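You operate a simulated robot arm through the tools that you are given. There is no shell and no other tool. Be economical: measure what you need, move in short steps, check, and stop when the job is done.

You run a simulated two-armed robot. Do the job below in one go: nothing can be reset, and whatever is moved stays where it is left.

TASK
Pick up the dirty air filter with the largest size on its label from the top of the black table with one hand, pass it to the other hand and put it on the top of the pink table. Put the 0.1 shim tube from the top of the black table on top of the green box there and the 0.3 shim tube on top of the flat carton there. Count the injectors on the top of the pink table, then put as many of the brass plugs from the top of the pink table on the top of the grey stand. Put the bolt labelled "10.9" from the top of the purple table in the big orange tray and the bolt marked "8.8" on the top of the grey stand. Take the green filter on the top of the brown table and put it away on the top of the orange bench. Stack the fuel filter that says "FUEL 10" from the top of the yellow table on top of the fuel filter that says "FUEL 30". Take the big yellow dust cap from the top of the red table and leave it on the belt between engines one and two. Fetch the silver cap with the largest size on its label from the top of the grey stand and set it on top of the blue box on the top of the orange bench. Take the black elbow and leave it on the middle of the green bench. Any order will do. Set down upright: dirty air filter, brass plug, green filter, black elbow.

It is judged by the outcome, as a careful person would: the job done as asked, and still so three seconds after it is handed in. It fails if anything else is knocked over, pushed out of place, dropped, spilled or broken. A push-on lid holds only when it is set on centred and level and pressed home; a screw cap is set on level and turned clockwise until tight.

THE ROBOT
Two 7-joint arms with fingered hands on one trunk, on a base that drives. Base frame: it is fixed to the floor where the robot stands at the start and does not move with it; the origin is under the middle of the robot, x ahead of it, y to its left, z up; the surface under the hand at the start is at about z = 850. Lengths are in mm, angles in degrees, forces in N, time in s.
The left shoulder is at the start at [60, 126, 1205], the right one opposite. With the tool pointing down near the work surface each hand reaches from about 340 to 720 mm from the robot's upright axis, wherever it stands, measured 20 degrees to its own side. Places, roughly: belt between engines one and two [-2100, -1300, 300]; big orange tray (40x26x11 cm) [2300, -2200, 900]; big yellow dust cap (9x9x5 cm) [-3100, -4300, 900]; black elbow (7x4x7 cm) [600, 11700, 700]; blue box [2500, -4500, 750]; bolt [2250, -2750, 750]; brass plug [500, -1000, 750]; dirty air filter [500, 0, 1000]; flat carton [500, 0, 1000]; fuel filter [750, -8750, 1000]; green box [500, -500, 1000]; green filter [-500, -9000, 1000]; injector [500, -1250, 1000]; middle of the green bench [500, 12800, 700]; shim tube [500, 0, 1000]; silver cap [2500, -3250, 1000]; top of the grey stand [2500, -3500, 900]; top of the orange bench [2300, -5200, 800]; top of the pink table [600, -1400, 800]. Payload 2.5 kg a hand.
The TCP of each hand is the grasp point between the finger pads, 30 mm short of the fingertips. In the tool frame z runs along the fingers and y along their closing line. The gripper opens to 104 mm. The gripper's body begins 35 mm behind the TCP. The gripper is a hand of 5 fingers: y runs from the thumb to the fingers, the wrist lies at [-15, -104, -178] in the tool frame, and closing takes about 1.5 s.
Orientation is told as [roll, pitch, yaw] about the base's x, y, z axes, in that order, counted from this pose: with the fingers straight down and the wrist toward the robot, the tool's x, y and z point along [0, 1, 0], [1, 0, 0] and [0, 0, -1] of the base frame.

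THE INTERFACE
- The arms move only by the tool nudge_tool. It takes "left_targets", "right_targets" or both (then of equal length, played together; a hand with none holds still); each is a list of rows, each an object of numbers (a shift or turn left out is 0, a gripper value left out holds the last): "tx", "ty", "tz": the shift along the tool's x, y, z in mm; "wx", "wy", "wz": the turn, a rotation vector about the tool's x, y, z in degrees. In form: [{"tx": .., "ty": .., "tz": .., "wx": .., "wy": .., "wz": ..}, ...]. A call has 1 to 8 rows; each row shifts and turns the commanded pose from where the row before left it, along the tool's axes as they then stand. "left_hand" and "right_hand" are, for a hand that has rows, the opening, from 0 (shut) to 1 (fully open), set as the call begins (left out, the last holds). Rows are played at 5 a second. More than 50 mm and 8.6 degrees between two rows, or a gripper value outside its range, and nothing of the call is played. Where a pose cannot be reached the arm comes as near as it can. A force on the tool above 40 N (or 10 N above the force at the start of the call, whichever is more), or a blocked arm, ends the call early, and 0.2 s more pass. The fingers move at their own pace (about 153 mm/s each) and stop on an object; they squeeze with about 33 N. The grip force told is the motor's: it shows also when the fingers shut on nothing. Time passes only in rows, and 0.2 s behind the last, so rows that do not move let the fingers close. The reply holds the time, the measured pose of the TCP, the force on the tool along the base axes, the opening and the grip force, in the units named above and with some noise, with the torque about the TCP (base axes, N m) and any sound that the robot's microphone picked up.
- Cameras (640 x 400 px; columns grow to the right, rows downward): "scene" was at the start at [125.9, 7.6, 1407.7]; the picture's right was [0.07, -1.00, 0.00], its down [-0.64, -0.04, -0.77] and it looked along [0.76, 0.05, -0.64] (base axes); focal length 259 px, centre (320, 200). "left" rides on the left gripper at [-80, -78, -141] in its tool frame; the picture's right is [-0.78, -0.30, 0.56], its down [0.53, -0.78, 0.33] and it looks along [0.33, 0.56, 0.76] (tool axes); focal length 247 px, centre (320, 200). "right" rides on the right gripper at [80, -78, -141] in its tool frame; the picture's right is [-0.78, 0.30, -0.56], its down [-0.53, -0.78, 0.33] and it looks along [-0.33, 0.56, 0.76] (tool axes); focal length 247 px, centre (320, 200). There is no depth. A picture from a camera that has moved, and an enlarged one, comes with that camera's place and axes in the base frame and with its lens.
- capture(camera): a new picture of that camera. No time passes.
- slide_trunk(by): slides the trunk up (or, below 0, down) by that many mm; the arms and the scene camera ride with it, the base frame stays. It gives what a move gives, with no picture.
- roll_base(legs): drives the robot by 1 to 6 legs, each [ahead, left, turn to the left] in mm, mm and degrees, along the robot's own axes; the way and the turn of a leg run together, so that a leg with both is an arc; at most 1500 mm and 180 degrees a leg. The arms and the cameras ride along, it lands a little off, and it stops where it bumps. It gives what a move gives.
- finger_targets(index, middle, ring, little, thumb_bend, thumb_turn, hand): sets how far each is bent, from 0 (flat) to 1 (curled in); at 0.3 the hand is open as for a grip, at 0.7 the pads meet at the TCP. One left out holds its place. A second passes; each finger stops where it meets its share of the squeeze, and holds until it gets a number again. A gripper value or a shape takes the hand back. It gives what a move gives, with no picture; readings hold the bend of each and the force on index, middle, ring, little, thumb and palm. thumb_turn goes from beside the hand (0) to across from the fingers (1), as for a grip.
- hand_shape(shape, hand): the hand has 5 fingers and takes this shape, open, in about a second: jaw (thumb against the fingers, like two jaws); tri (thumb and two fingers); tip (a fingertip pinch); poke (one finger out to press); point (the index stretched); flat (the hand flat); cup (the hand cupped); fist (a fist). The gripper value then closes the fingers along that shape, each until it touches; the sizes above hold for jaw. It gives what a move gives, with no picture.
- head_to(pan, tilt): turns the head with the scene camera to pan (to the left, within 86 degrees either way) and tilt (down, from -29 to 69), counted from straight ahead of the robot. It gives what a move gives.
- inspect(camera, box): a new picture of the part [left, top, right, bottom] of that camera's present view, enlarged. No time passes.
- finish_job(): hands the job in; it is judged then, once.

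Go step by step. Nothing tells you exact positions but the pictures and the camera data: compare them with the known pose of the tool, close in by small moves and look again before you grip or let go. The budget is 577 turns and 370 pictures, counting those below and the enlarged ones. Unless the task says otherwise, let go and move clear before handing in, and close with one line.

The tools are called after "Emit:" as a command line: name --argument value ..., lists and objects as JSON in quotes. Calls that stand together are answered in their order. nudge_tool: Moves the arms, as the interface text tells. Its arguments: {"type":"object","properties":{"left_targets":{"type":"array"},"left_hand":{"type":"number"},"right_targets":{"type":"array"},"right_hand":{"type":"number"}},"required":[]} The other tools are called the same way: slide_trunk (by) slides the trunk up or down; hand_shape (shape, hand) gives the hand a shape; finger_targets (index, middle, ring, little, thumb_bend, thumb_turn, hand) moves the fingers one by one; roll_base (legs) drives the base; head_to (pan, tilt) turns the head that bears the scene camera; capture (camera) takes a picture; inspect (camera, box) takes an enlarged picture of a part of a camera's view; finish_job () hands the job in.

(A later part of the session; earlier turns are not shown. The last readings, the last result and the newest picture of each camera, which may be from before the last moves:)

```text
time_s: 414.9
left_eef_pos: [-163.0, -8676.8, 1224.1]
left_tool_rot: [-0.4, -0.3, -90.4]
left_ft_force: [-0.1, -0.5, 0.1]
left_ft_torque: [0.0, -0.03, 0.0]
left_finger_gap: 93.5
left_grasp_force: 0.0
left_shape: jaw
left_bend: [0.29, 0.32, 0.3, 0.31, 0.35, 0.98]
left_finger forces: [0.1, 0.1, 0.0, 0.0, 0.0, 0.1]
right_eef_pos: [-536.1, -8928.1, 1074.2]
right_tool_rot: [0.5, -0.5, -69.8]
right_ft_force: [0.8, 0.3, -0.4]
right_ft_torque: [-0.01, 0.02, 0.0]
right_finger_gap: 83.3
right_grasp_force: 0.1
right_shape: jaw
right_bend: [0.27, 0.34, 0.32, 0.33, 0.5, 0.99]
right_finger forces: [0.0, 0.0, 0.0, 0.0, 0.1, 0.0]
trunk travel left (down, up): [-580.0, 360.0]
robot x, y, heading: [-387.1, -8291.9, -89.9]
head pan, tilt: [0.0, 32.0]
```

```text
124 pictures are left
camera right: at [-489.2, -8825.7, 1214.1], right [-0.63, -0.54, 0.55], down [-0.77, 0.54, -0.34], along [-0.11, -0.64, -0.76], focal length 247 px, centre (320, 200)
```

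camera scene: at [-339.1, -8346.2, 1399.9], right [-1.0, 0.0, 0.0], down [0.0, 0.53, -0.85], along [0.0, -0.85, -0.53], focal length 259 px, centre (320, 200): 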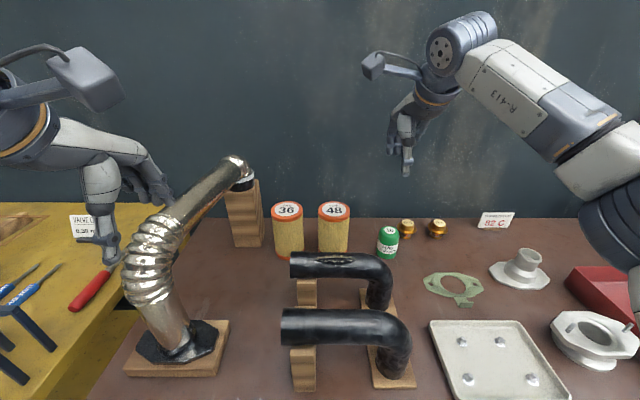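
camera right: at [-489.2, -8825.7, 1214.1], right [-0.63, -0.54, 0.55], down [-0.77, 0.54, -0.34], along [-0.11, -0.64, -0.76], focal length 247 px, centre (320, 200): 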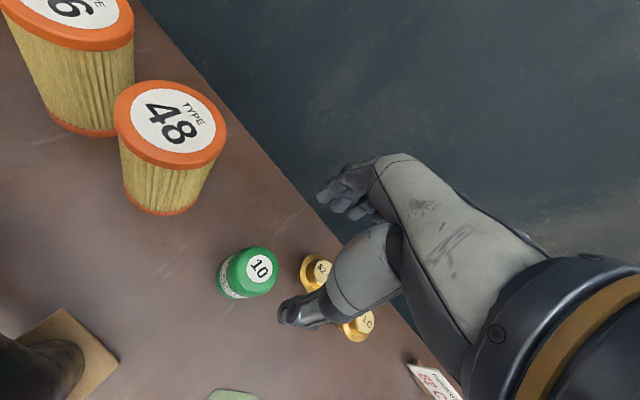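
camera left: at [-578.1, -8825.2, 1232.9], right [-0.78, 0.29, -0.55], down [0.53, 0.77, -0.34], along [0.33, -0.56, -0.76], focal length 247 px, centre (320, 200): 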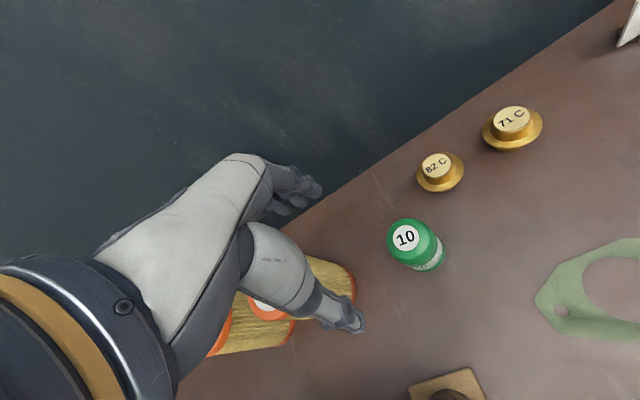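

Centred. Descend with the arm.

Emit:
nudge_tool --right_targets '[{"tz": 40}, {"tz": 40}, {"tz": 20}, {}]'

Emit:
capture --camera "right"

Emit:
inspect --camera "scene" --box '[290, 130, 530, 310]'

```text
time_s: 415.9
left_eef_pos: [-162.8, -8677.6, 1224.0]
left_tool_rot: [-0.5, -0.2, -90.4]
left_ft_force: [0.3, -0.9, 0.0]
left_ft_torque: [0.04, -0.01, -0.01]
left_finger_gap: 93.6
left_grasp_force: 0.1
left_shape: jaw
left_bend: [0.29, 0.32, 0.3, 0.31, 0.35, 0.98]
left_finger forces: [0.0, 0.0, 0.0, 0.1, 0.0, 0.0]
right_eef_pos: [-533.2, -8928.0, 973.2]
right_tool_rot: [0.6, -0.4, -69.7]
right_ft_force: [-0.3, 0.5, 0.2]
right_ft_torque: [-0.03, 0.02, 0.01]
right_finger_gap: 82.9
right_grasp_force: 0.0
right_shape: jaw
right_bend: [0.27, 0.34, 0.32, 0.33, 0.5, 0.99]
right_finger forces: [0.0, 0.0, 0.0, 0.0, 0.0, 0.0]
trunk travel left (down, up): [-580.0, 360.0]
robot x, y, heading: [-383.8, -8290.2, -89.6]
head pan, tilt: [0.0, 32.0]
```

```text
123 pictures are left
camera right: at [-487.1, -8825.9, 1113.0], right [-0.63, -0.55, 0.55], down [-0.77, 0.54, -0.34], along [-0.11, -0.64, -0.76], focal length 247 px, centre (320, 200)
```

right: 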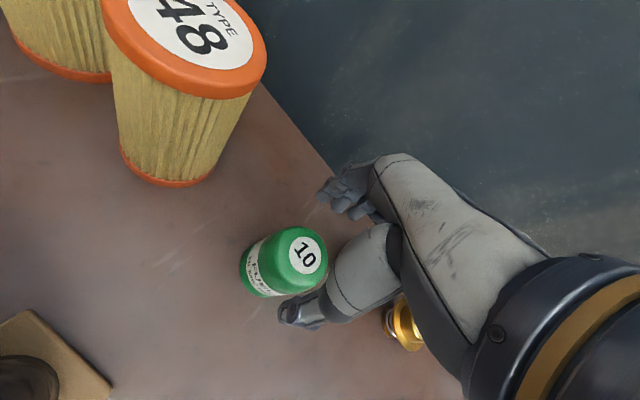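

```text
2.22 times, centred on (410, 220) of scene
camera zoom: at [-381.4, -8421.0, 1399.9], right [-1.0, 0.0, 0.0], down [0.0, 0.53, -0.85], along [0.0, -0.85, -0.53], focal length 576 px, centre (120, 156)
```

zoom: 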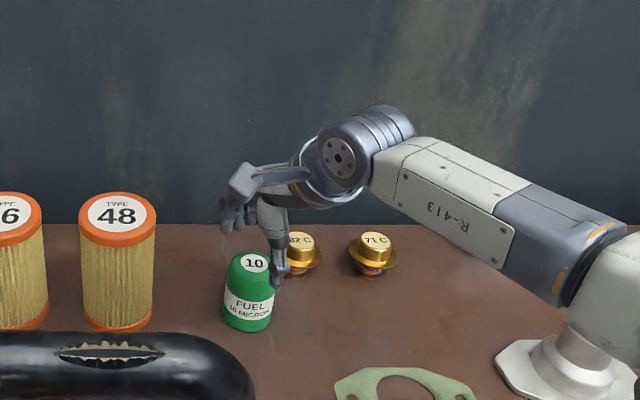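

Emit:
nudge_tool --right_targets '[{"tx": -1, "tz": 25}, {}]'

Emit:
capture --camera "scene"

```text
time_s: 416.6
left_eef_pos: [-162.4, -8678.3, 1224.3]
left_tool_rot: [-0.6, -0.4, -90.5]
left_ft_force: [0.1, 0.1, -1.0]
left_ft_torque: [-0.01, 0.01, 0.03]
left_finger_gap: 93.8
left_grasp_force: 0.2
left_shape: jaw
left_bend: [0.29, 0.32, 0.3, 0.31, 0.35, 0.98]
left_finger forces: [0.0, 0.0, 0.1, 0.0, 0.0, 0.0]
right_eef_pos: [-534.0, -8927.9, 948.3]
right_tool_rot: [0.6, -0.4, -69.7]
right_ft_force: [0.7, -0.1, -0.2]
right_ft_torque: [0.03, -0.01, 0.01]
right_finger_gap: 83.0
right_grasp_force: 0.0
right_shape: jaw
right_bend: [0.27, 0.34, 0.32, 0.33, 0.5, 0.99]
right_finger forces: [0.0, 0.0, 0.1, 0.0, 0.0, 0.0]
trunk travel left (down, up): [-580.0, 360.0]
robot x, y, heading: [-381.3, -8290.7, -89.6]
head pan, tilt: [0.0, 32.0]
```

```text
121 pictures are left
camera scene: at [-381.4, -8420.9, 1399.9], right [-1.0, 0.0, 0.0], down [0.0, 0.53, -0.85], along [0.0, -0.85, -0.53], focal length 259 px, centre (320, 200)
```

scene: 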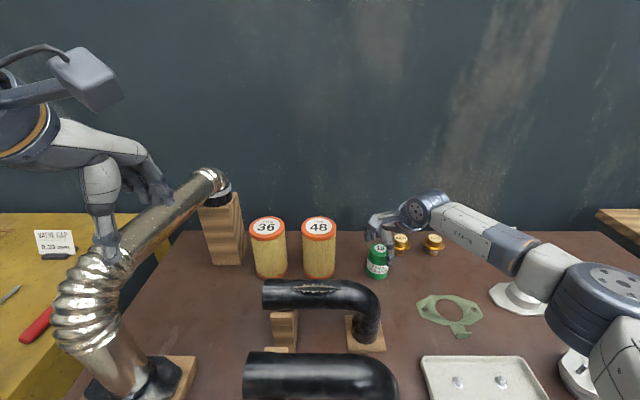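

Emit:
nudge_tool --right_targets '[{"tz": 14}, {"tz": 12}, {}]'

Emit:
capture --camera "right"

Emit:
capture --camera "scene"

```text
time_s: 417.4
left_eef_pos: [-161.9, -8677.8, 1224.1]
left_tool_rot: [-0.5, -0.4, -90.5]
left_ft_force: [0.6, 0.7, 0.2]
left_ft_torque: [-0.03, 0.01, -0.01]
left_finger_gap: 93.6
left_grasp_force: 0.0
left_shape: jaw
left_bend: [0.29, 0.32, 0.3, 0.31, 0.35, 0.98]
left_finger forces: [0.1, 0.0, 0.0, 0.1, 0.0, 0.0]
right_eef_pos: [-533.4, -8928.0, 923.9]
right_tool_rot: [0.5, -0.3, -69.7]
right_ft_force: [0.6, 0.5, 0.6]
right_ft_torque: [-0.01, -0.02, -0.03]
right_finger_gap: 83.1
right_grasp_force: 0.1
right_shape: jaw
right_bend: [0.27, 0.34, 0.32, 0.33, 0.5, 0.99]
right_finger forces: [0.0, 0.0, 0.1, 0.0, 0.0, 0.0]
trunk travel left (down, up): [-580.0, 360.0]
robot x, y, heading: [-382.2, -8292.2, -90.1]
head pan, tilt: [0.0, 32.0]
```

```text
120 pictures are left
camera right: at [-487.0, -8826.8, 1063.6], right [-0.63, -0.55, 0.55], down [-0.77, 0.54, -0.34], along [-0.11, -0.64, -0.76], focal length 247 px, centre (320, 200)
```

right: 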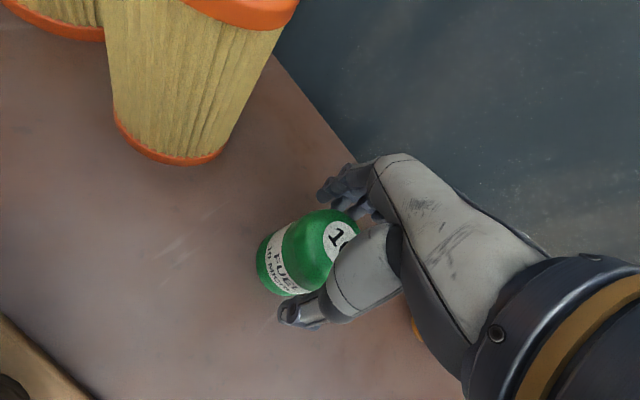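

```text
119 pictures are left
camera scene: at [-381.4, -8421.0, 1399.9], right [-1.0, 0.0, 0.0], down [0.0, 0.53, -0.85], along [0.0, -0.85, -0.53], focal length 259 px, centre (320, 200)
```

scene: 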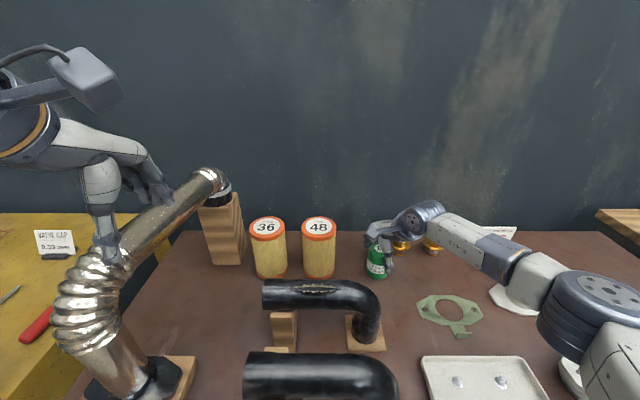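

The fingers straddle the canister. Close and lift.

Emit:
nudge_tool --right_targets '[{}, {}, {}, {}, {}, {}]' --right_hand 0.0

Emit:
nudge_tool --right_targets '[{"tz": -15}, {"tz": -40}, {"tz": -45}, {"tz": -45}, {"tz": -45}, {"tz": -45}, {}]'

Emit:
capture --camera "right"

```text
time_s: 418.8
left_eef_pos: [-162.7, -8679.6, 1224.1]
left_tool_rot: [-0.5, -0.3, -90.6]
left_ft_force: [0.4, 0.3, -0.5]
left_ft_torque: [-0.02, -0.01, 0.02]
left_finger_gap: 93.4
left_grasp_force: 0.0
left_shape: jaw
left_bend: [0.29, 0.32, 0.3, 0.31, 0.35, 0.98]
left_finger forces: [0.1, 0.1, 0.0, 0.0, 0.0, 0.0]
right_eef_pos: [-533.5, -8929.2, 923.9]
right_tool_rot: [0.6, -0.3, -69.7]
right_ft_force: [-0.2, 0.7, -0.3]
right_ft_torque: [-0.02, -0.02, 0.02]
right_finger_gap: 50.7
right_grasp_force: 33.5
right_shape: jaw
right_bend: [0.74, 0.46, 0.51, 0.47, 0.68, 1.0]
right_finger forces: [15.3, 10.0, 2.9, 0.0, 28.1, 0.1]
trunk travel left (down, up): [-580.0, 360.0]
robot x, y, heading: [-380.7, -8295.0, -90.0]
head pan, tilt: [0.0, 32.0]
```

```text
time_s: 420.4
left_eef_pos: [-162.8, -8677.6, 1225.0]
left_tool_rot: [-0.5, -0.3, -90.5]
left_ft_force: [0.3, 0.3, 0.1]
left_ft_torque: [-0.01, -0.02, 0.0]
left_finger_gap: 93.5
left_grasp_force: 0.1
left_shape: jaw
left_bend: [0.29, 0.32, 0.3, 0.31, 0.35, 0.98]
left_finger forces: [0.1, 0.0, 0.0, 0.0, 0.1, 0.2]
right_eef_pos: [-537.6, -8929.2, 1056.5]
right_tool_rot: [0.6, -0.4, -69.7]
right_ft_force: [0.1, -0.7, -1.0]
right_ft_torque: [-0.01, -0.01, -0.01]
right_finger_gap: 50.7
right_grasp_force: 33.4
right_shape: jaw
right_bend: [0.74, 0.46, 0.51, 0.47, 0.68, 1.0]
right_finger forces: [15.5, 10.0, 3.0, 0.0, 28.2, 0.0]
right hand out of reach, approached as far as the arm can: row 4, 5, 6
trunk travel left (down, up): [-580.0, 360.0]
robot x, y, heading: [-382.8, -8293.9, -89.8]
head pan, tilt: [0.0, 32.0]
```

```text
118 pictures are left
camera right: at [-490.3, -8827.5, 1196.5], right [-0.63, -0.54, 0.55], down [-0.77, 0.54, -0.34], along [-0.11, -0.64, -0.76], focal length 247 px, centre (320, 200)
```

right: 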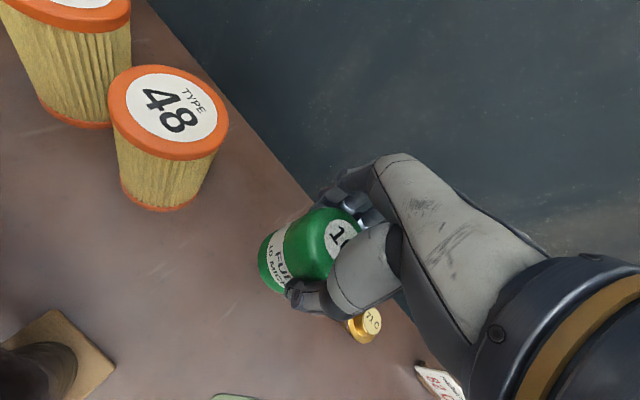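

Held. Raise the trunk for clearance and back out.

Emit:
slide_trunk --by 180

Emit:
roll_base --legs '[[-600, 0, 0]]'

Emit:
nudge_tool --right_targets '[{"ty": -40}, {"wz": 7}, {"wz": 7}, {"wz": 6}, {}]'

Emit:
capture --camera "scene"

```text
time_s: 422.4
left_eef_pos: [-162.8, -8678.3, 1403.9]
left_tool_rot: [-0.5, -0.3, -90.5]
left_ft_force: [-0.5, 0.3, 0.1]
left_ft_torque: [-0.01, 0.01, -0.02]
left_finger_gap: 93.9
left_grasp_force: 0.0
left_shape: jaw
left_bend: [0.29, 0.32, 0.3, 0.31, 0.35, 0.98]
left_finger forces: [0.0, 0.0, 0.0, 0.0, 0.0, 0.0]
right_eef_pos: [-537.3, -8930.2, 1236.4]
right_tool_rot: [0.5, -0.4, -69.7]
right_ft_force: [0.1, 0.0, -2.3]
right_ft_torque: [0.03, 0.02, 0.02]
right_finger_gap: 50.6
right_grasp_force: 33.4
right_shape: jaw
right_bend: [0.74, 0.46, 0.51, 0.47, 0.68, 1.0]
right_finger forces: [15.4, 9.9, 3.0, 0.0, 28.3, 0.0]
trunk travel left (down, up): [-760.0, 180.0]
robot x, y, heading: [-381.0, -8294.0, -89.9]
head pan, tilt: [0.0, 32.0]
```

```text
time_s: 425.7
left_eef_pos: [-161.8, -8077.0, 1404.0]
left_tool_rot: [-0.6, -0.2, -89.8]
left_ft_force: [-0.1, -0.6, 0.1]
left_ft_torque: [0.01, -0.03, 0.01]
left_finger_gap: 93.7
left_grasp_force: 0.1
left_shape: jaw
left_bend: [0.29, 0.32, 0.3, 0.31, 0.35, 0.98]
left_finger forces: [0.1, 0.1, 0.0, 0.1, 0.1, 0.1]
right_eef_pos: [-535.7, -8332.8, 1236.2]
right_tool_rot: [0.4, -0.4, -69.1]
right_ft_force: [-0.3, 0.5, -2.1]
right_ft_torque: [0.0, -0.04, -0.02]
right_finger_gap: 50.5
right_grasp_force: 33.1
right_shape: jaw
right_bend: [0.74, 0.46, 0.51, 0.47, 0.68, 1.0]
right_finger forces: [15.4, 10.2, 3.0, 0.0, 28.2, 0.0]
trunk travel left (down, up): [-760.0, 180.0]
robot x, y, heading: [-389.2, -7693.6, -89.3]
head pan, tilt: [0.0, 32.0]
```

```text
time_s: 426.9
left_eef_pos: [-163.0, -8077.3, 1403.5]
left_tool_rot: [-0.5, -0.3, -89.9]
left_ft_force: [0.6, 0.2, -0.1]
left_ft_torque: [0.03, 0.0, 0.03]
left_finger_gap: 93.9
left_grasp_force: 0.1
left_shape: jaw
left_bend: [0.29, 0.32, 0.3, 0.31, 0.35, 0.98]
left_finger forces: [0.0, 0.0, 0.0, 0.0, 0.0, 0.0]
right_eef_pos: [-548.9, -8294.7, 1235.7]
right_tool_rot: [0.6, -0.3, -89.2]
right_ft_force: [0.0, -0.4, -1.5]
right_ft_torque: [0.02, -0.04, 0.01]
right_finger_gap: 50.3
right_grasp_force: 32.8
right_shape: jaw
right_bend: [0.74, 0.46, 0.51, 0.47, 0.68, 1.0]
right_finger forces: [15.6, 10.2, 3.0, 0.0, 28.3, 0.0]
trunk travel left (down, up): [-760.0, 180.0]
robot x, y, heading: [-384.4, -7693.4, -89.2]
head pan, tilt: [0.0, 32.0]
```

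```text
117 pictures are left
camera scene: at [-385.1, -7822.0, 1579.9], right [-1.0, -0.01, 0.0], down [-0.01, 0.53, -0.85], along [0.01, -0.85, -0.53], focal length 259 px, centre (320, 200)
```

scene: 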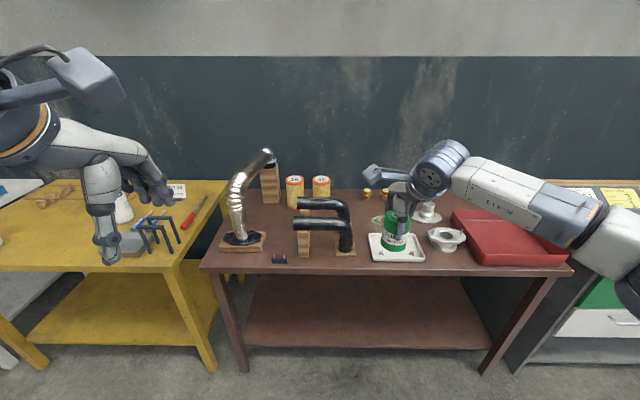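

Brown table is undisturbed. Now drive to the orange bench with the green canister.

Emit:
roll_base --legs '[[-500, 1390, 0], [-1300, 420, 0], [-1280, 0, 0]]'

Emit:
capture --camera "scene"

```text
time_s: 446.6
left_eef_pos: [1539.9, -4967.2, 1404.3]
left_tool_rot: [-0.5, -0.3, -87.9]
left_ft_force: [0.7, 0.3, -0.5]
left_ft_torque: [-0.01, -0.01, 0.0]
left_finger_gap: 93.8
left_grasp_force: 0.1
left_shape: jaw
left_bend: [0.29, 0.32, 0.3, 0.31, 0.35, 0.98]
left_finger forces: [0.0, 0.1, 0.1, 0.0, 0.0, 0.1]
right_eef_pos: [1162.0, -5199.7, 1235.4]
right_tool_rot: [0.6, -0.2, -87.1]
right_ft_force: [-0.3, 0.6, -1.4]
right_ft_torque: [0.02, -0.03, -0.01]
right_finger_gap: 50.2
right_grasp_force: 32.7
right_shape: jaw
right_bend: [0.74, 0.46, 0.51, 0.47, 0.69, 1.0]
right_finger forces: [15.7, 10.4, 3.4, 0.0, 28.2, 0.0]
trunk travel left (down, up): [-760.0, 180.0]
robot x, y, heading: [1302.7, -4594.3, -87.0]
head pan, tilt: [0.0, 32.0]
```

```text
116 pictures are left
camera scene: at [1309.4, -4721.0, 1579.9], right [-1.0, -0.05, 0.0], down [-0.03, 0.53, -0.85], along [0.04, -0.85, -0.53], focal length 259 px, centre (320, 200)
```

scene: 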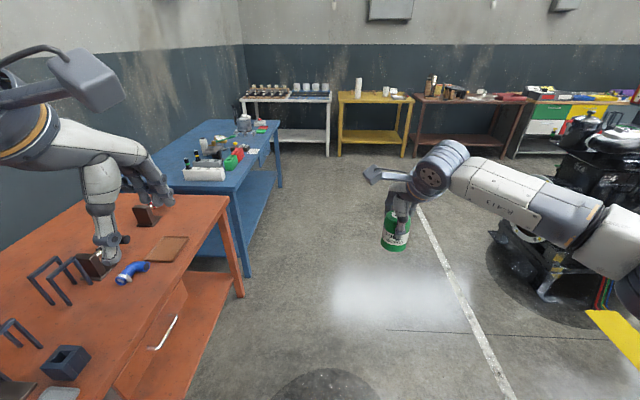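

Emit:
roll_base --legs '[[0, 0, 87], [200, 170, 0]]'

Emit:
head_to --pan -15 --tilt 40

Emit:
capture --camera "scene"

Emit:
capture --camera "right"

```text
time_s: 452.1
left_eef_pos: [1890.0, -4210.3, 1403.4]
left_tool_rot: [-0.6, -0.3, -1.5]
left_ft_force: [-0.3, 0.4, 0.7]
left_ft_torque: [-0.03, 0.01, 0.0]
left_finger_gap: 93.9
left_grasp_force: 0.1
left_shape: jaw
left_bend: [0.29, 0.32, 0.3, 0.31, 0.35, 0.98]
left_finger forces: [0.1, 0.1, 0.1, 0.0, 0.0, 0.0]
right_eef_pos: [2096.0, -4602.1, 1235.8]
right_tool_rot: [0.6, -0.2, -0.7]
right_ft_force: [0.6, 0.6, -1.5]
right_ft_torque: [0.04, 0.01, -0.01]
right_finger_gap: 49.8
right_grasp_force: 32.7
right_shape: jaw
right_bend: [0.74, 0.46, 0.51, 0.47, 0.69, 1.0]
right_finger forces: [15.9, 10.5, 3.3, 0.0, 27.9, 0.0]
trunk travel left (down, up): [-760.0, 180.0]
robot x, y, heading: [1499.2, -4421.9, -0.8]
head pan, tilt: [0.0, 32.0]
```

```text
time_s: 452.9
left_eef_pos: [1889.8, -4209.1, 1405.4]
left_tool_rot: [-0.6, -0.3, -1.6]
left_ft_force: [-0.2, 0.0, 0.6]
left_ft_torque: [-0.01, 0.01, 0.01]
left_finger_gap: 94.1
left_grasp_force: 0.1
left_shape: jaw
left_bend: [0.29, 0.32, 0.3, 0.31, 0.35, 0.98]
left_finger forces: [0.0, 0.1, 0.1, 0.1, 0.1, 0.0]
right_eef_pos: [2096.6, -4601.4, 1235.6]
right_tool_rot: [0.6, 0.0, -0.6]
right_ft_force: [0.5, 0.3, -2.0]
right_ft_torque: [0.05, 0.0, 0.02]
right_finger_gap: 49.9
right_grasp_force: 33.1
right_shape: jaw
right_bend: [0.74, 0.46, 0.51, 0.47, 0.69, 1.0]
right_finger forces: [16.0, 10.5, 3.5, 0.0, 27.8, 0.0]
trunk travel left (down, up): [-760.0, 180.0]
robot x, y, heading: [1502.2, -4422.1, -1.0]
head pan, tilt: [-15.0, 40.0]
```

```text
115 pictures are left
camera scene: at [1623.9, -4445.2, 1567.7], right [-0.27, -0.96, 0.0], down [-0.62, 0.17, -0.77], along [0.74, -0.21, -0.64], focal length 259 px, centre (320, 200)
```

scene: 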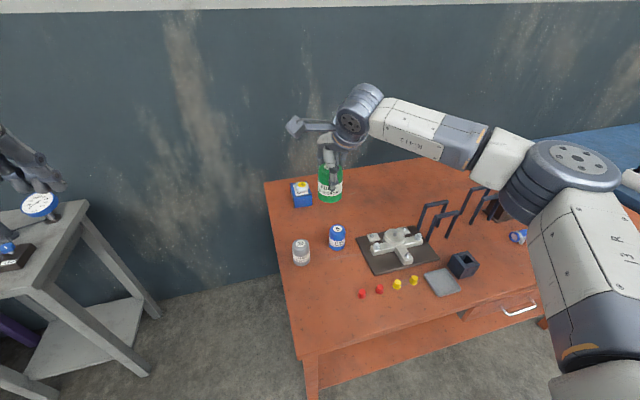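

```text
114 pictures are left
camera right: at [2019.8, -4521.1, 1376.2], right [0.28, -0.79, 0.55], down [-0.78, -0.52, -0.34], along [0.55, -0.33, -0.76], focal length 247 px, centre (320, 200)
```

right: 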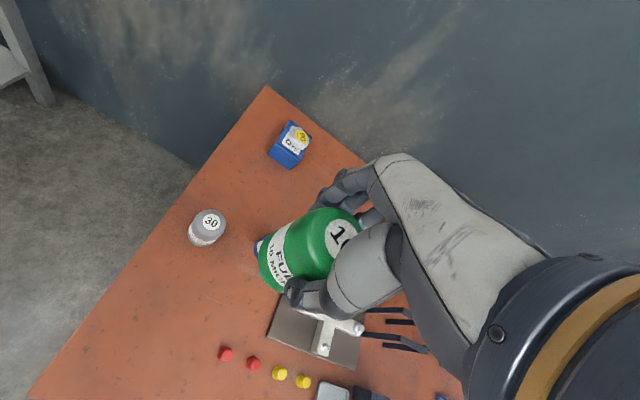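

Free spot near the front-left of the bench, about [2046, -4570]. Shift and lower.

Emit:
roll_base --legs '[[-50, 30, 1]]'

Emit:
slide_trunk --by -240

Emit:
capture --camera "scene"

Emit:
capture --camera "right"

```text
time_s: 453.9
left_eef_pos: [1834.2, -4171.2, 1403.8]
left_tool_rot: [-0.6, -0.4, -0.4]
left_ft_force: [0.1, 0.4, 0.3]
left_ft_torque: [-0.01, 0.0, -0.01]
left_finger_gap: 93.7
left_grasp_force: 0.1
left_shape: jaw
left_bend: [0.29, 0.32, 0.3, 0.31, 0.35, 0.98]
left_finger forces: [0.0, 0.0, 0.0, 0.0, 0.0, 0.0]
right_eef_pos: [2047.2, -4560.7, 1236.3]
right_tool_rot: [0.6, -0.2, 0.2]
right_ft_force: [-0.3, 0.5, -2.1]
right_ft_torque: [0.02, -0.03, 0.0]
right_finger_gap: 50.1
right_grasp_force: 33.1
right_shape: jaw
right_bend: [0.74, 0.46, 0.51, 0.47, 0.69, 1.0]
right_finger forces: [15.9, 10.5, 3.4, 0.0, 27.9, 0.0]
trunk travel left (down, up): [-760.0, 180.0]
robot x, y, heading: [1453.6, -4392.8, 0.1]
head pan, tilt: [-15.0, 40.0]
```

```text
time_s: 456.4
left_eef_pos: [1834.4, -4170.5, 1163.4]
left_tool_rot: [-0.6, -0.3, -0.6]
left_ft_force: [-0.3, 0.2, 0.2]
left_ft_torque: [-0.06, 0.01, 0.0]
left_finger_gap: 93.8
left_grasp_force: 0.0
left_shape: jaw
left_bend: [0.29, 0.32, 0.3, 0.31, 0.35, 0.98]
left_finger forces: [0.0, 0.0, 0.1, 0.0, 0.0, 0.0]
right_eef_pos: [2049.7, -4560.5, 995.4]
right_tool_rot: [0.5, -0.1, 0.3]
right_ft_force: [-0.5, 0.2, -1.9]
right_ft_torque: [-0.05, 0.0, -0.04]
right_finger_gap: 50.0
right_grasp_force: 32.9
right_shape: jaw
right_bend: [0.74, 0.46, 0.51, 0.47, 0.69, 1.0]
right_finger forces: [15.9, 10.5, 3.5, 0.0, 27.9, 0.0]
trunk travel left (down, up): [-520.0, 420.0]
robot x, y, heading: [1448.6, -4390.7, 0.2]
head pan, tilt: [-15.0, 40.0]
```

```text
113 pictures are left
camera scene: at [1573.7, -4412.5, 1327.7], right [-0.26, -0.97, 0.0], down [-0.62, 0.16, -0.77], along [0.74, -0.2, -0.64], focal length 259 px, centre (320, 200)
```

scene: 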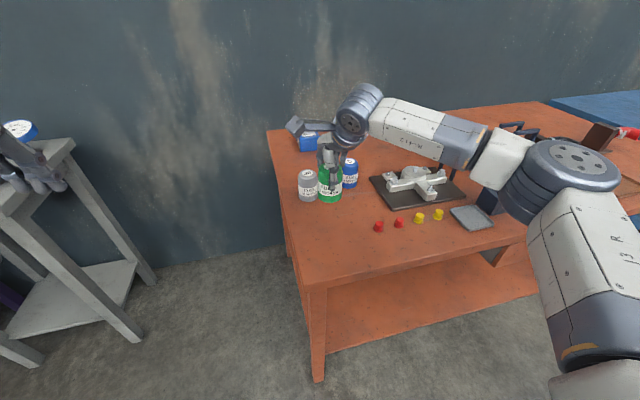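

```text
112 pictures are left
camera right: at [1971.0, -4481.3, 1136.0], right [0.3, -0.78, 0.55], down [-0.77, -0.53, -0.34], along [0.56, -0.32, -0.76], focal length 247 px, centre (320, 200)
```

right: 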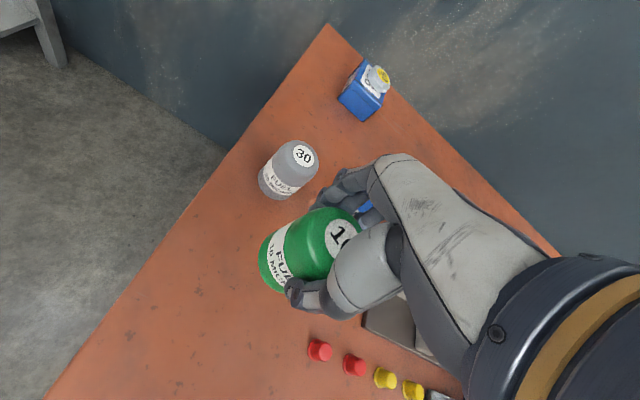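

Emit:
nudge_tool --right_targets '[{"tz": 40}, {"tz": 40}, {"tz": 25}, {}]'

Emit:
nudge_tool --right_targets '[{"tz": 6}, {"tz": 4}, {"tz": 3}, {}]'

Emit:
inspect --camera "scene" --box '[270, 130, 430, 270]'

```text
time_s: 457.4
left_eef_pos: [1833.7, -4171.8, 1165.9]
left_tool_rot: [-0.6, -0.4, -0.5]
left_ft_force: [-0.3, 0.9, -0.6]
left_ft_torque: [0.02, -0.02, 0.01]
left_finger_gap: 93.8
left_grasp_force: 0.1
left_shape: jaw
left_bend: [0.29, 0.32, 0.3, 0.31, 0.35, 0.98]
left_finger forces: [0.0, 0.1, 0.0, 0.1, 0.0, 0.0]
right_eef_pos: [2048.5, -4557.2, 892.6]
right_tool_rot: [0.7, -0.4, 0.1]
right_ft_force: [-0.8, 0.5, 7.4]
right_ft_torque: [-0.02, 0.04, 0.02]
right_finger_gap: 50.0
right_grasp_force: 32.6
right_shape: jaw
right_bend: [0.74, 0.46, 0.51, 0.47, 0.69, 1.0]
right_finger forces: [16.7, 11.0, 3.9, 0.0, 29.7, 0.0]
trunk travel left (down, up): [-520.0, 420.0]
robot x, y, heading: [1451.4, -4394.3, 0.5]
head pan, tilt: [-15.0, 40.0]
```

```text
time_s: 458.1
left_eef_pos: [1833.0, -4171.4, 1164.0]
left_tool_rot: [-0.7, -0.4, -0.4]
left_ft_force: [0.7, 0.1, -0.4]
left_ft_torque: [0.02, 0.0, 0.01]
left_finger_gap: 93.9
left_grasp_force: 0.1
left_shape: jaw
left_bend: [0.29, 0.32, 0.3, 0.31, 0.35, 0.98]
left_finger forces: [0.0, 0.0, 0.0, 0.0, 0.0, 0.0]
right_eef_pos: [2053.6, -4556.5, 891.3]
right_tool_rot: [1.2, -1.7, 0.2]
right_ft_force: [-4.2, -0.4, 16.4]
right_ft_torque: [0.01, 0.31, 0.0]
right_finger_gap: 50.9
right_grasp_force: 33.9
right_shape: jaw
right_bend: [0.74, 0.47, 0.51, 0.47, 0.69, 1.0]
right_finger forces: [16.6, 10.7, 3.4, 0.0, 31.7, 0.1]
trunk travel left (down, up): [-520.0, 420.0]
robot x, y, heading: [1450.6, -4387.2, -0.1]
head pan, tilt: [-15.0, 40.0]
stopped in row 3 (right hand): the force on the tool passed its limit at 41 N (the readings are from after the stop); the commanded pose is now the measured one
```

```text
2.86 times, centred on (350, 200) of scene
camera zoom: at [1572.2, -4412.3, 1327.6], right [-0.26, -0.97, 0.0], down [-0.62, 0.16, -0.77], along [0.74, -0.2, -0.64], focal length 740 px, centre (234, 200)
```

zoom: 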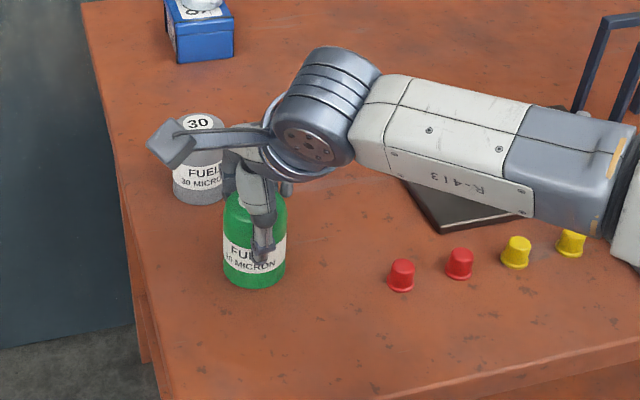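

Contact at about z 818. Relieve, level and release.

Emit:
nudge_tool --right_targets '[{"tz": -2.5, "wx": 1.3, "wy": -0.6}, {}]'

Emit:
nudge_tool --right_targets '[{}, {}, {}, {}, {}]' --right_hand 0.8

Emit:
nudge_tool --right_targets '[{"tz": -15}, {"tz": -30}, {"tz": -45}, {"tz": -45}, {"tz": -45}]'

Emit:
capture --camera "scene"

```text
time_s: 458.7
left_eef_pos: [1833.4, -4169.9, 1163.9]
left_tool_rot: [-0.6, -0.4, -0.6]
left_ft_force: [0.6, 0.2, 0.3]
left_ft_torque: [0.0, -0.03, 0.0]
left_finger_gap: 93.5
left_grasp_force: 0.0
left_shape: jaw
left_bend: [0.29, 0.32, 0.3, 0.31, 0.35, 0.98]
left_finger forces: [0.0, 0.1, 0.1, 0.1, 0.0, 0.0]
right_eef_pos: [2053.3, -4557.5, 892.1]
right_tool_rot: [0.4, -0.2, 0.2]
right_ft_force: [4.1, 0.6, 15.2]
right_ft_torque: [-0.04, -0.34, 0.04]
right_finger_gap: 50.9
right_grasp_force: 33.3
right_shape: jaw
right_bend: [0.74, 0.46, 0.51, 0.47, 0.69, 1.0]
right_finger forces: [19.2, 12.2, 4.2, 0.0, 28.9, 0.0]
trunk travel left (down, up): [-520.0, 420.0]
robot x, y, heading: [1451.5, -4395.7, -0.1]
head pan, tilt: [-15.0, 40.0]
```

```text
time_s: 459.9
left_eef_pos: [1833.8, -4171.2, 1164.8]
left_tool_rot: [-0.6, -0.4, -0.5]
left_ft_force: [0.6, 1.3, -0.1]
left_ft_torque: [0.02, 0.01, 0.0]
left_finger_gap: 93.8
left_grasp_force: 0.0
left_shape: jaw
left_bend: [0.29, 0.32, 0.3, 0.31, 0.35, 0.98]
left_finger forces: [0.0, 0.0, 0.0, 0.1, 0.1, 0.0]
right_eef_pos: [2052.8, -4557.7, 889.1]
right_tool_rot: [0.4, 0.2, 0.2]
right_ft_force: [-0.3, -0.6, -0.4]
right_ft_torque: [-0.02, 0.02, -0.02]
right_finger_gap: 82.9
right_grasp_force: 0.1
right_shape: jaw
right_bend: [0.27, 0.34, 0.32, 0.33, 0.5, 0.99]
right_finger forces: [0.0, 0.0, 0.1, 0.0, 0.0, 0.0]
trunk travel left (down, up): [-520.0, 420.0]
robot x, y, heading: [1451.3, -4391.7, -0.0]
head pan, tilt: [-15.0, 40.0]
```

```text
time_s: 461.1
left_eef_pos: [1834.7, -4170.9, 1164.4]
left_tool_rot: [-0.5, -0.3, -0.6]
left_ft_force: [0.6, 0.1, 0.2]
left_ft_torque: [0.04, 0.02, -0.02]
left_finger_gap: 93.7
left_grasp_force: 0.1
left_shape: jaw
left_bend: [0.29, 0.32, 0.3, 0.31, 0.35, 0.98]
left_finger forces: [0.0, 0.1, 0.0, 0.0, 0.0, 0.0]
right_eef_pos: [2055.3, -4559.5, 1067.7]
right_tool_rot: [0.4, 0.3, 0.3]
right_ft_force: [-1.1, -0.9, 0.3]
right_ft_torque: [-0.03, 0.01, -0.02]
right_finger_gap: 83.0
right_grasp_force: 0.1
right_shape: jaw
right_bend: [0.27, 0.34, 0.32, 0.33, 0.5, 0.99]
right_finger forces: [0.0, 0.0, 0.0, 0.0, 0.0, 0.0]
trunk travel left (down, up): [-520.0, 420.0]
robot x, y, heading: [1446.6, -4391.9, 0.3]
head pan, tilt: [-15.0, 40.0]
```

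```text
110 pictures are left
camera scene: at [1573.2, -4412.3, 1327.7], right [-0.26, -0.97, 0.0], down [-0.62, 0.16, -0.77], along [0.74, -0.2, -0.64], focal length 259 px, centre (320, 200)
```

scene: 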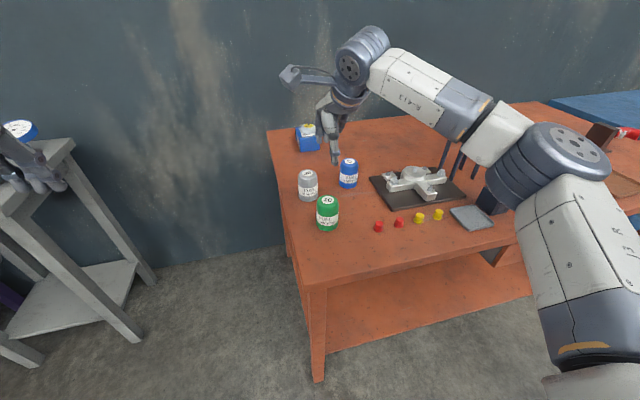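

Green filter stands on the orange bench. Now to the red table in the west; drive to open floor and look that way.

Emit:
slide_trunk --by 150

Emit:
roll_base --legs '[[-100, 0, 0], [0, 1450, 0], [0, 0, 170]]'

Emit:
head_to --pan 0 --tilt 12

Emit:
capture --camera "scene"

```text
time_s: 462.9
left_eef_pos: [1833.4, -4172.3, 1314.2]
left_tool_rot: [-0.6, -0.4, -0.5]
left_ft_force: [-0.4, 0.6, -0.3]
left_ft_torque: [-0.04, 0.0, -0.02]
left_finger_gap: 93.6
left_grasp_force: 0.1
left_shape: jaw
left_bend: [0.29, 0.32, 0.3, 0.31, 0.35, 0.98]
left_finger forces: [0.0, 0.1, 0.0, 0.0, 0.0, 0.0]
right_eef_pos: [2054.4, -4559.4, 1216.6]
right_tool_rot: [0.4, 0.2, 0.2]
right_ft_force: [0.8, 0.3, 0.7]
right_ft_torque: [-0.02, -0.03, 0.02]
right_finger_gap: 83.0
right_grasp_force: 0.0
right_shape: jaw
right_bend: [0.27, 0.34, 0.32, 0.33, 0.5, 0.99]
right_finger forces: [0.0, 0.0, 0.0, 0.0, 0.1, 0.0]
trunk travel left (down, up): [-670.0, 270.0]
robot x, y, heading: [1453.5, -4393.6, 0.4]
head pan, tilt: [-15.0, 40.0]
```

```text
time_s: 477.6
left_eef_pos: [935.3, -3081.5, 1315.5]
left_tool_rot: [-0.6, -0.3, 165.8]
left_ft_force: [0.0, -0.2, 0.1]
left_ft_torque: [-0.01, -0.03, 0.01]
left_finger_gap: 93.7
left_grasp_force: 0.0
left_shape: jaw
left_bend: [0.29, 0.32, 0.3, 0.31, 0.35, 0.98]
left_finger forces: [0.0, 0.0, 0.1, 0.0, 0.0, 0.1]
right_eef_pos: [813.1, -2652.4, 1216.7]
right_tool_rot: [0.4, 0.1, 166.5]
right_ft_force: [0.1, -0.3, 0.5]
right_ft_torque: [-0.03, -0.02, -0.01]
right_finger_gap: 82.7
right_grasp_force: 0.1
right_shape: jaw
right_bend: [0.27, 0.34, 0.32, 0.33, 0.5, 0.99]
right_finger forces: [0.0, 0.0, 0.1, 0.0, 0.0, 0.0]
trunk travel left (down, up): [-670.0, 270.0]
robot x, y, heading: [1362.9, -2960.6, 166.6]
head pan, tilt: [-15.0, 40.0]
```

```text
time_s: 478.5
left_eef_pos: [936.8, -3082.8, 1314.8]
left_tool_rot: [-0.6, -0.3, 165.8]
left_ft_force: [0.7, -1.0, -0.4]
left_ft_torque: [0.0, 0.0, 0.0]
left_finger_gap: 93.8
left_grasp_force: 0.0
left_shape: jaw
left_bend: [0.29, 0.32, 0.3, 0.31, 0.35, 0.98]
left_finger forces: [0.0, 0.0, 0.0, 0.0, 0.1, 0.1]
right_eef_pos: [813.3, -2652.5, 1217.6]
right_tool_rot: [0.5, 0.2, 166.5]
right_ft_force: [0.7, -0.3, -0.5]
right_ft_torque: [-0.01, -0.02, 0.0]
right_finger_gap: 83.4
right_grasp_force: 0.0
right_shape: jaw
right_bend: [0.27, 0.34, 0.32, 0.33, 0.5, 0.99]
right_finger forces: [0.1, 0.1, 0.1, 0.1, 0.1, 0.1]
trunk travel left (down, up): [-670.0, 270.0]
robot x, y, heading: [1362.4, -2958.9, 166.5]
head pan, tilt: [0.0, 12.0]
```

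```text
109 pictures are left
camera scene: at [1233.5, -2925.6, 1522.1], right [0.23, 0.97, 0.0], down [0.2, -0.05, -0.98], along [-0.95, 0.23, -0.21], focal length 259 px, centre (320, 200)
```

scene: 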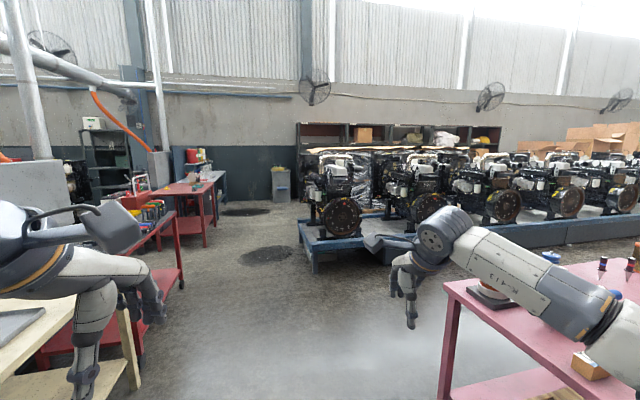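

Engines stand on a blue line in the distance; the red table is further left. Drive west along the aisle.

Emit:
roll_base --legs '[[0, 0, 13.5], [1500, 0, 0], [1500, 0, 0]]'

Emit:
head_to --pan 20 --tilt 15

Emit:
capture --camera "scene"

Emit:
head_to --pan -35 --tilt 20

Emit:
capture --camera "scene"

```text
time_s: 493.8
left_eef_pos: [-2006.4, -3242.4, 1314.1]
left_tool_rot: [-0.6, -0.3, -178.8]
left_ft_force: [-0.8, 0.1, -0.2]
left_ft_torque: [0.0, 0.02, 0.02]
left_finger_gap: 93.6
left_grasp_force: 0.0
left_shape: jaw
left_bend: [0.29, 0.32, 0.3, 0.31, 0.35, 0.98]
left_finger forces: [0.0, 0.0, 0.0, 0.0, 0.0, 0.0]
right_eef_pos: [-2238.7, -2863.9, 1216.7]
right_tool_rot: [0.4, 0.2, -178.1]
right_ft_force: [0.3, -1.3, 1.0]
right_ft_torque: [0.02, 0.0, 0.02]
right_finger_gap: 82.7
right_grasp_force: 0.0
right_shape: jaw
right_bend: [0.27, 0.34, 0.32, 0.33, 0.5, 0.99]
right_finger forces: [0.0, 0.0, 0.0, 0.0, 0.0, 0.1]
trunk travel left (down, up): [-670.0, 270.0]
robot x, y, heading: [-1632.0, -3009.0, -178.3]
head pan, tilt: [0.0, 12.0]
```

```text
time_s: 494.6
left_eef_pos: [-2007.7, -3244.7, 1314.8]
left_tool_rot: [-0.6, -0.4, -178.7]
left_ft_force: [-0.3, -0.1, -0.2]
left_ft_torque: [-0.02, 0.01, -0.01]
left_finger_gap: 93.6
left_grasp_force: 0.0
left_shape: jaw
left_bend: [0.29, 0.32, 0.3, 0.31, 0.35, 0.98]
left_finger forces: [0.1, 0.1, 0.0, 0.0, 0.0, 0.0]
right_eef_pos: [-2239.7, -2862.8, 1217.1]
right_tool_rot: [0.3, 0.1, -178.1]
right_ft_force: [0.7, 0.0, -0.6]
right_ft_torque: [-0.02, -0.05, 0.02]
right_finger_gap: 82.8
right_grasp_force: 0.0
right_shape: jaw
right_bend: [0.27, 0.34, 0.32, 0.33, 0.5, 0.99]
right_finger forces: [0.0, 0.1, 0.0, 0.0, 0.0, 0.1]
trunk travel left (down, up): [-670.0, 270.0]
robot x, y, heading: [-1628.4, -3010.3, -178.2]
head pan, tilt: [20.0, 15.0]
```

```text
108 pictures are left
camera scene: at [-1755.3, -3046.8, 1517.3], right [-0.37, 0.93, 0.0], down [0.24, 0.1, -0.97], along [-0.9, -0.36, -0.26], focal length 259 px, centre (320, 200)
```

scene: 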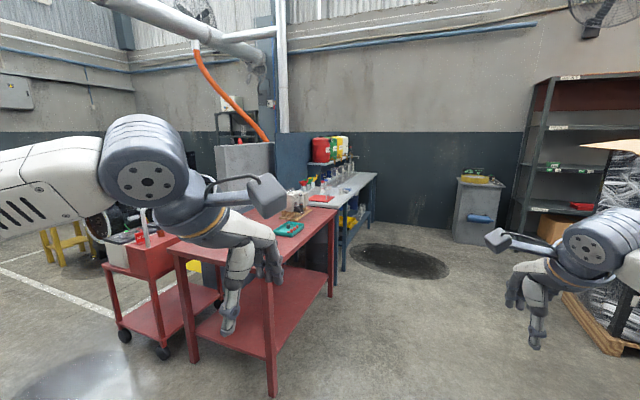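

```text
time_s: 495.9
left_eef_pos: [-2007.6, -3244.2, 1313.8]
left_tool_rot: [-0.7, -0.3, -178.9]
left_ft_force: [0.3, -0.3, -0.3]
left_ft_torque: [-0.01, 0.01, 0.01]
left_finger_gap: 93.8
left_grasp_force: 0.2
left_shape: jaw
left_bend: [0.29, 0.32, 0.3, 0.31, 0.35, 0.98]
left_finger forces: [0.0, 0.1, 0.0, 0.0, 0.0, 0.0]
right_eef_pos: [-2239.4, -2864.3, 1217.0]
right_tool_rot: [0.4, 0.2, -178.0]
right_ft_force: [0.3, 0.3, -0.4]
right_ft_torque: [0.0, -0.01, -0.01]
right_finger_gap: 83.0
right_grasp_force: 0.1
right_shape: jaw
right_bend: [0.27, 0.34, 0.32, 0.33, 0.5, 0.99]
right_finger forces: [0.0, 0.0, 0.0, 0.0, 0.0, 0.0]
trunk travel left (down, up): [-670.0, 270.0]
robot x, y, heading: [-1626.9, -3011.9, -178.3]
head pan, tilt: [-35.0, 20.0]
```

```text
107 pictures are left
camera scene: at [-1746.5, -2961.3, 1509.1], right [0.55, 0.84, 0.0], down [0.29, -0.19, -0.94], along [-0.79, 0.51, -0.34], focal length 259 px, centre (320, 200)
```

scene: 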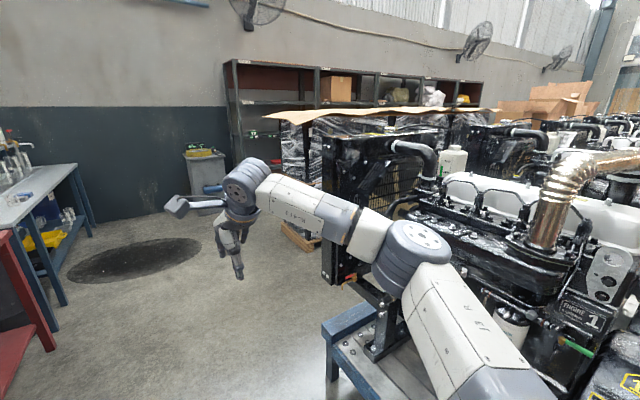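

Engine 1 is on the right; the red table (x≈−2780 to −3880, y≈−3776 to −4420) is ahead-left. I'll go to its east end.

Emit:
roll_base --legs '[[0, 1050, -1.7], [600, 0, 0]]'

Emit:
head_to --pan 0 --tilt 30

Emit:
capture --camera "scene"

```text
time_s: 499.2
left_eef_pos: [-1999.6, -3813.5, 1314.1]
left_tool_rot: [-0.6, -0.3, -179.8]
left_ft_force: [0.0, 0.7, 0.3]
left_ft_torque: [-0.05, 0.0, 0.0]
left_finger_gap: 93.8
left_grasp_force: 0.1
left_shape: jaw
left_bend: [0.29, 0.32, 0.3, 0.31, 0.35, 0.98]
left_finger forces: [0.0, 0.1, 0.0, 0.0, 0.0, 0.1]
right_eef_pos: [-2222.9, -3431.2, 1218.1]
right_tool_rot: [0.6, -0.1, -178.9]
right_ft_force: [0.1, 1.4, 0.3]
right_ft_torque: [-0.06, -0.03, -0.01]
right_finger_gap: 83.2
right_grasp_force: 0.0
right_shape: jaw
right_bend: [0.27, 0.34, 0.32, 0.33, 0.5, 0.99]
right_finger forces: [0.1, 0.1, 0.0, 0.1, 0.1, 0.0]
trunk travel left (down, up): [-670.0, 270.0]
robot x, y, heading: [-1618.5, -3591.6, -178.9]
head pan, tilt: [-35.0, 20.0]
stopped in leg 1: the robot was blocked; the commanded pose is now the measured one
```

```text
time_s: 500.2
left_eef_pos: [-2000.6, -3816.0, 1313.7]
left_tool_rot: [-0.7, -0.3, -179.8]
left_ft_force: [0.1, -0.2, -0.2]
left_ft_torque: [-0.02, -0.04, -0.01]
left_finger_gap: 93.8
left_grasp_force: 0.1
left_shape: jaw
left_bend: [0.29, 0.32, 0.3, 0.31, 0.35, 0.98]
left_finger forces: [0.0, 0.0, 0.0, 0.0, 0.0, 0.0]
right_eef_pos: [-2223.1, -3434.0, 1217.4]
right_tool_rot: [0.4, 0.0, -178.8]
right_ft_force: [-0.2, 1.4, 0.3]
right_ft_torque: [0.01, 0.01, -0.04]
right_finger_gap: 82.8
right_grasp_force: 0.1
right_shape: jaw
right_bend: [0.27, 0.34, 0.32, 0.33, 0.5, 0.99]
right_finger forces: [0.1, 0.0, 0.1, 0.0, 0.0, 0.0]
trunk travel left (down, up): [-670.0, 270.0]
robot x, y, heading: [-1618.0, -3588.4, -179.5]
head pan, tilt: [0.0, 30.0]
```

```text
106 pictures are left
camera scene: at [-1745.9, -3590.8, 1493.1], right [-0.01, 1.0, 0.0], down [0.5, 0.01, -0.87], along [-0.87, -0.01, -0.5], focal length 259 px, centre (320, 200)
```

scene: 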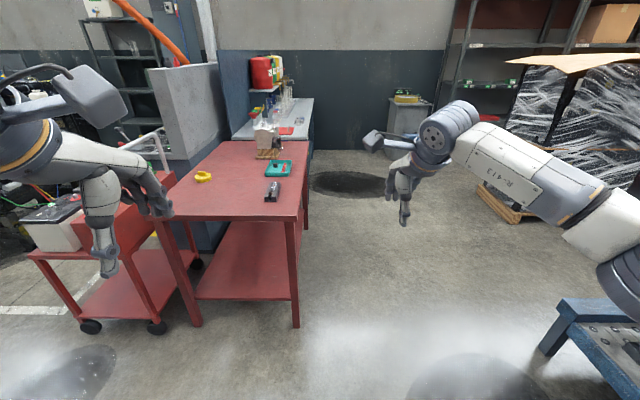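

Something on my left blocked the way. Look left before moving.

Emit:
head_to --pan 75 --tilt 25

Emit:
capture --camera "scene"

```text
time_s: 501.7
left_eef_pos: [-2000.0, -3816.0, 1314.3]
left_tool_rot: [-0.7, -0.3, -179.9]
left_ft_force: [0.5, 0.9, -0.3]
left_ft_torque: [-0.01, 0.0, 0.01]
left_finger_gap: 93.8
left_grasp_force: 0.0
left_shape: jaw
left_bend: [0.29, 0.32, 0.3, 0.31, 0.35, 0.98]
left_finger forces: [0.1, 0.0, 0.1, 0.0, 0.1, 0.0]
right_eef_pos: [-2221.5, -3432.7, 1217.8]
right_tool_rot: [0.4, 0.1, -178.8]
right_ft_force: [-0.1, -1.5, 0.6]
right_ft_torque: [0.0, 0.01, 0.02]
right_finger_gap: 82.9
right_grasp_force: 0.2
right_shape: jaw
right_bend: [0.27, 0.34, 0.32, 0.33, 0.5, 0.99]
right_finger forces: [0.1, 0.0, 0.0, 0.0, 0.0, 0.1]
trunk travel left (down, up): [-670.0, 270.0]
robot x, y, heading: [-1616.8, -3592.7, -179.2]
head pan, tilt: [75.0, 25.0]
```

```text
105 pictures are left
camera scene: at [-1678.3, -3679.0, 1501.0], right [-0.97, 0.25, 0.0], down [0.1, 0.41, -0.91], along [-0.22, -0.88, -0.42], focal length 259 px, centre (320, 200)
```

scene: 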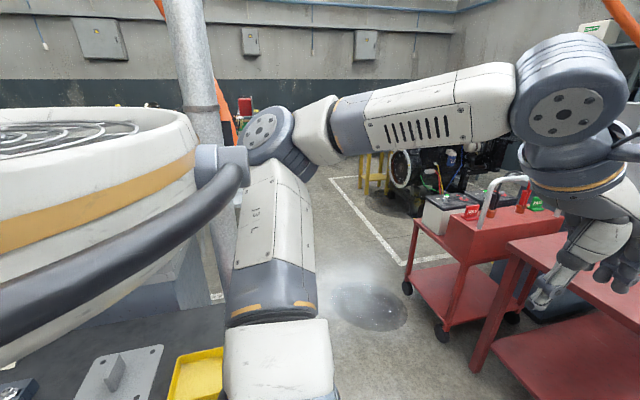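

My left elbow met a ceiling column. I'll move west first, away from it, then south.

Emit:
roll_base --legs '[[30, -40, 0], [650, 0, 0]]'

Emit:
head_to --pan 25 --tilt 32

Emit:
capture --camera "scene"

```text
time_s: 505.9
left_eef_pos: [-2687.5, -3787.4, 1315.1]
left_tool_rot: [-0.7, -0.4, -179.6]
left_ft_force: [0.2, -0.8, -0.4]
left_ft_torque: [-0.01, -0.01, -0.03]
left_finger_gap: 93.8
left_grasp_force: 0.0
left_shape: jaw
left_bend: [0.29, 0.32, 0.3, 0.31, 0.35, 0.98]
left_finger forces: [0.0, 0.0, 0.0, 0.0, 0.1, 0.0]
right_eef_pos: [-2912.4, -3404.8, 1218.1]
right_tool_rot: [0.4, 0.1, -178.6]
right_ft_force: [-0.1, -0.8, -0.3]
right_ft_torque: [-0.03, 0.02, 0.01]
right_finger_gap: 82.8
right_grasp_force: 0.1
right_shape: jaw
right_bend: [0.27, 0.34, 0.32, 0.33, 0.5, 0.99]
right_finger forces: [0.1, 0.0, 0.1, 0.1, 0.0, 0.0]
trunk travel left (down, up): [-670.0, 270.0]
robot x, y, heading: [-2306.8, -3559.3, -179.2]
head pan, tilt: [75.0, 25.0]
```

```text
time_s: 507.1
left_eef_pos: [-2686.9, -3787.2, 1313.9]
left_tool_rot: [-0.7, -0.3, -179.6]
left_ft_force: [-0.1, 0.1, -0.1]
left_ft_torque: [0.0, 0.0, 0.0]
left_finger_gap: 93.5
left_grasp_force: 0.2
left_shape: jaw
left_bend: [0.29, 0.32, 0.3, 0.31, 0.35, 0.98]
left_finger forces: [0.0, 0.0, 0.0, 0.1, 0.1, 0.0]
right_eef_pos: [-2912.4, -3405.8, 1217.0]
right_tool_rot: [0.4, -0.1, -178.7]
right_ft_force: [0.6, -0.5, 0.4]
right_ft_torque: [-0.03, -0.01, 0.0]
right_finger_gap: 83.2
right_grasp_force: 0.1
right_shape: jaw
right_bend: [0.27, 0.34, 0.32, 0.33, 0.5, 0.99]
right_finger forces: [0.0, 0.0, 0.1, 0.1, 0.1, 0.0]
trunk travel left (down, up): [-670.0, 270.0]
robot x, y, heading: [-2307.1, -3560.6, -178.9]
head pan, tilt: [25.0, 32.0]
```

```text
104 pictures are left
camera scene: at [-2425.0, -3598.7, 1489.9], right [-0.44, 0.9, 0.0], down [0.48, 0.23, -0.85], along [-0.76, -0.37, -0.53], focal length 259 px, centre (320, 200)
```

scene: 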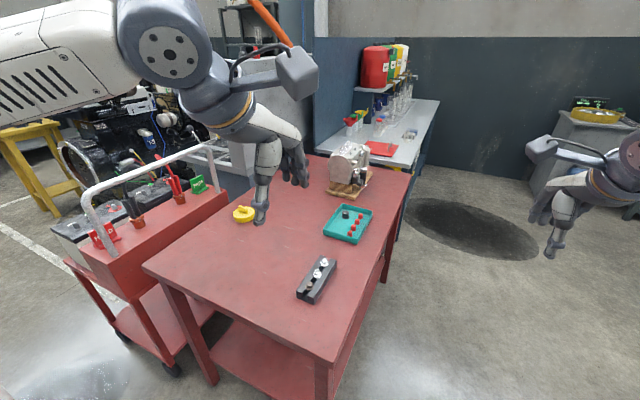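

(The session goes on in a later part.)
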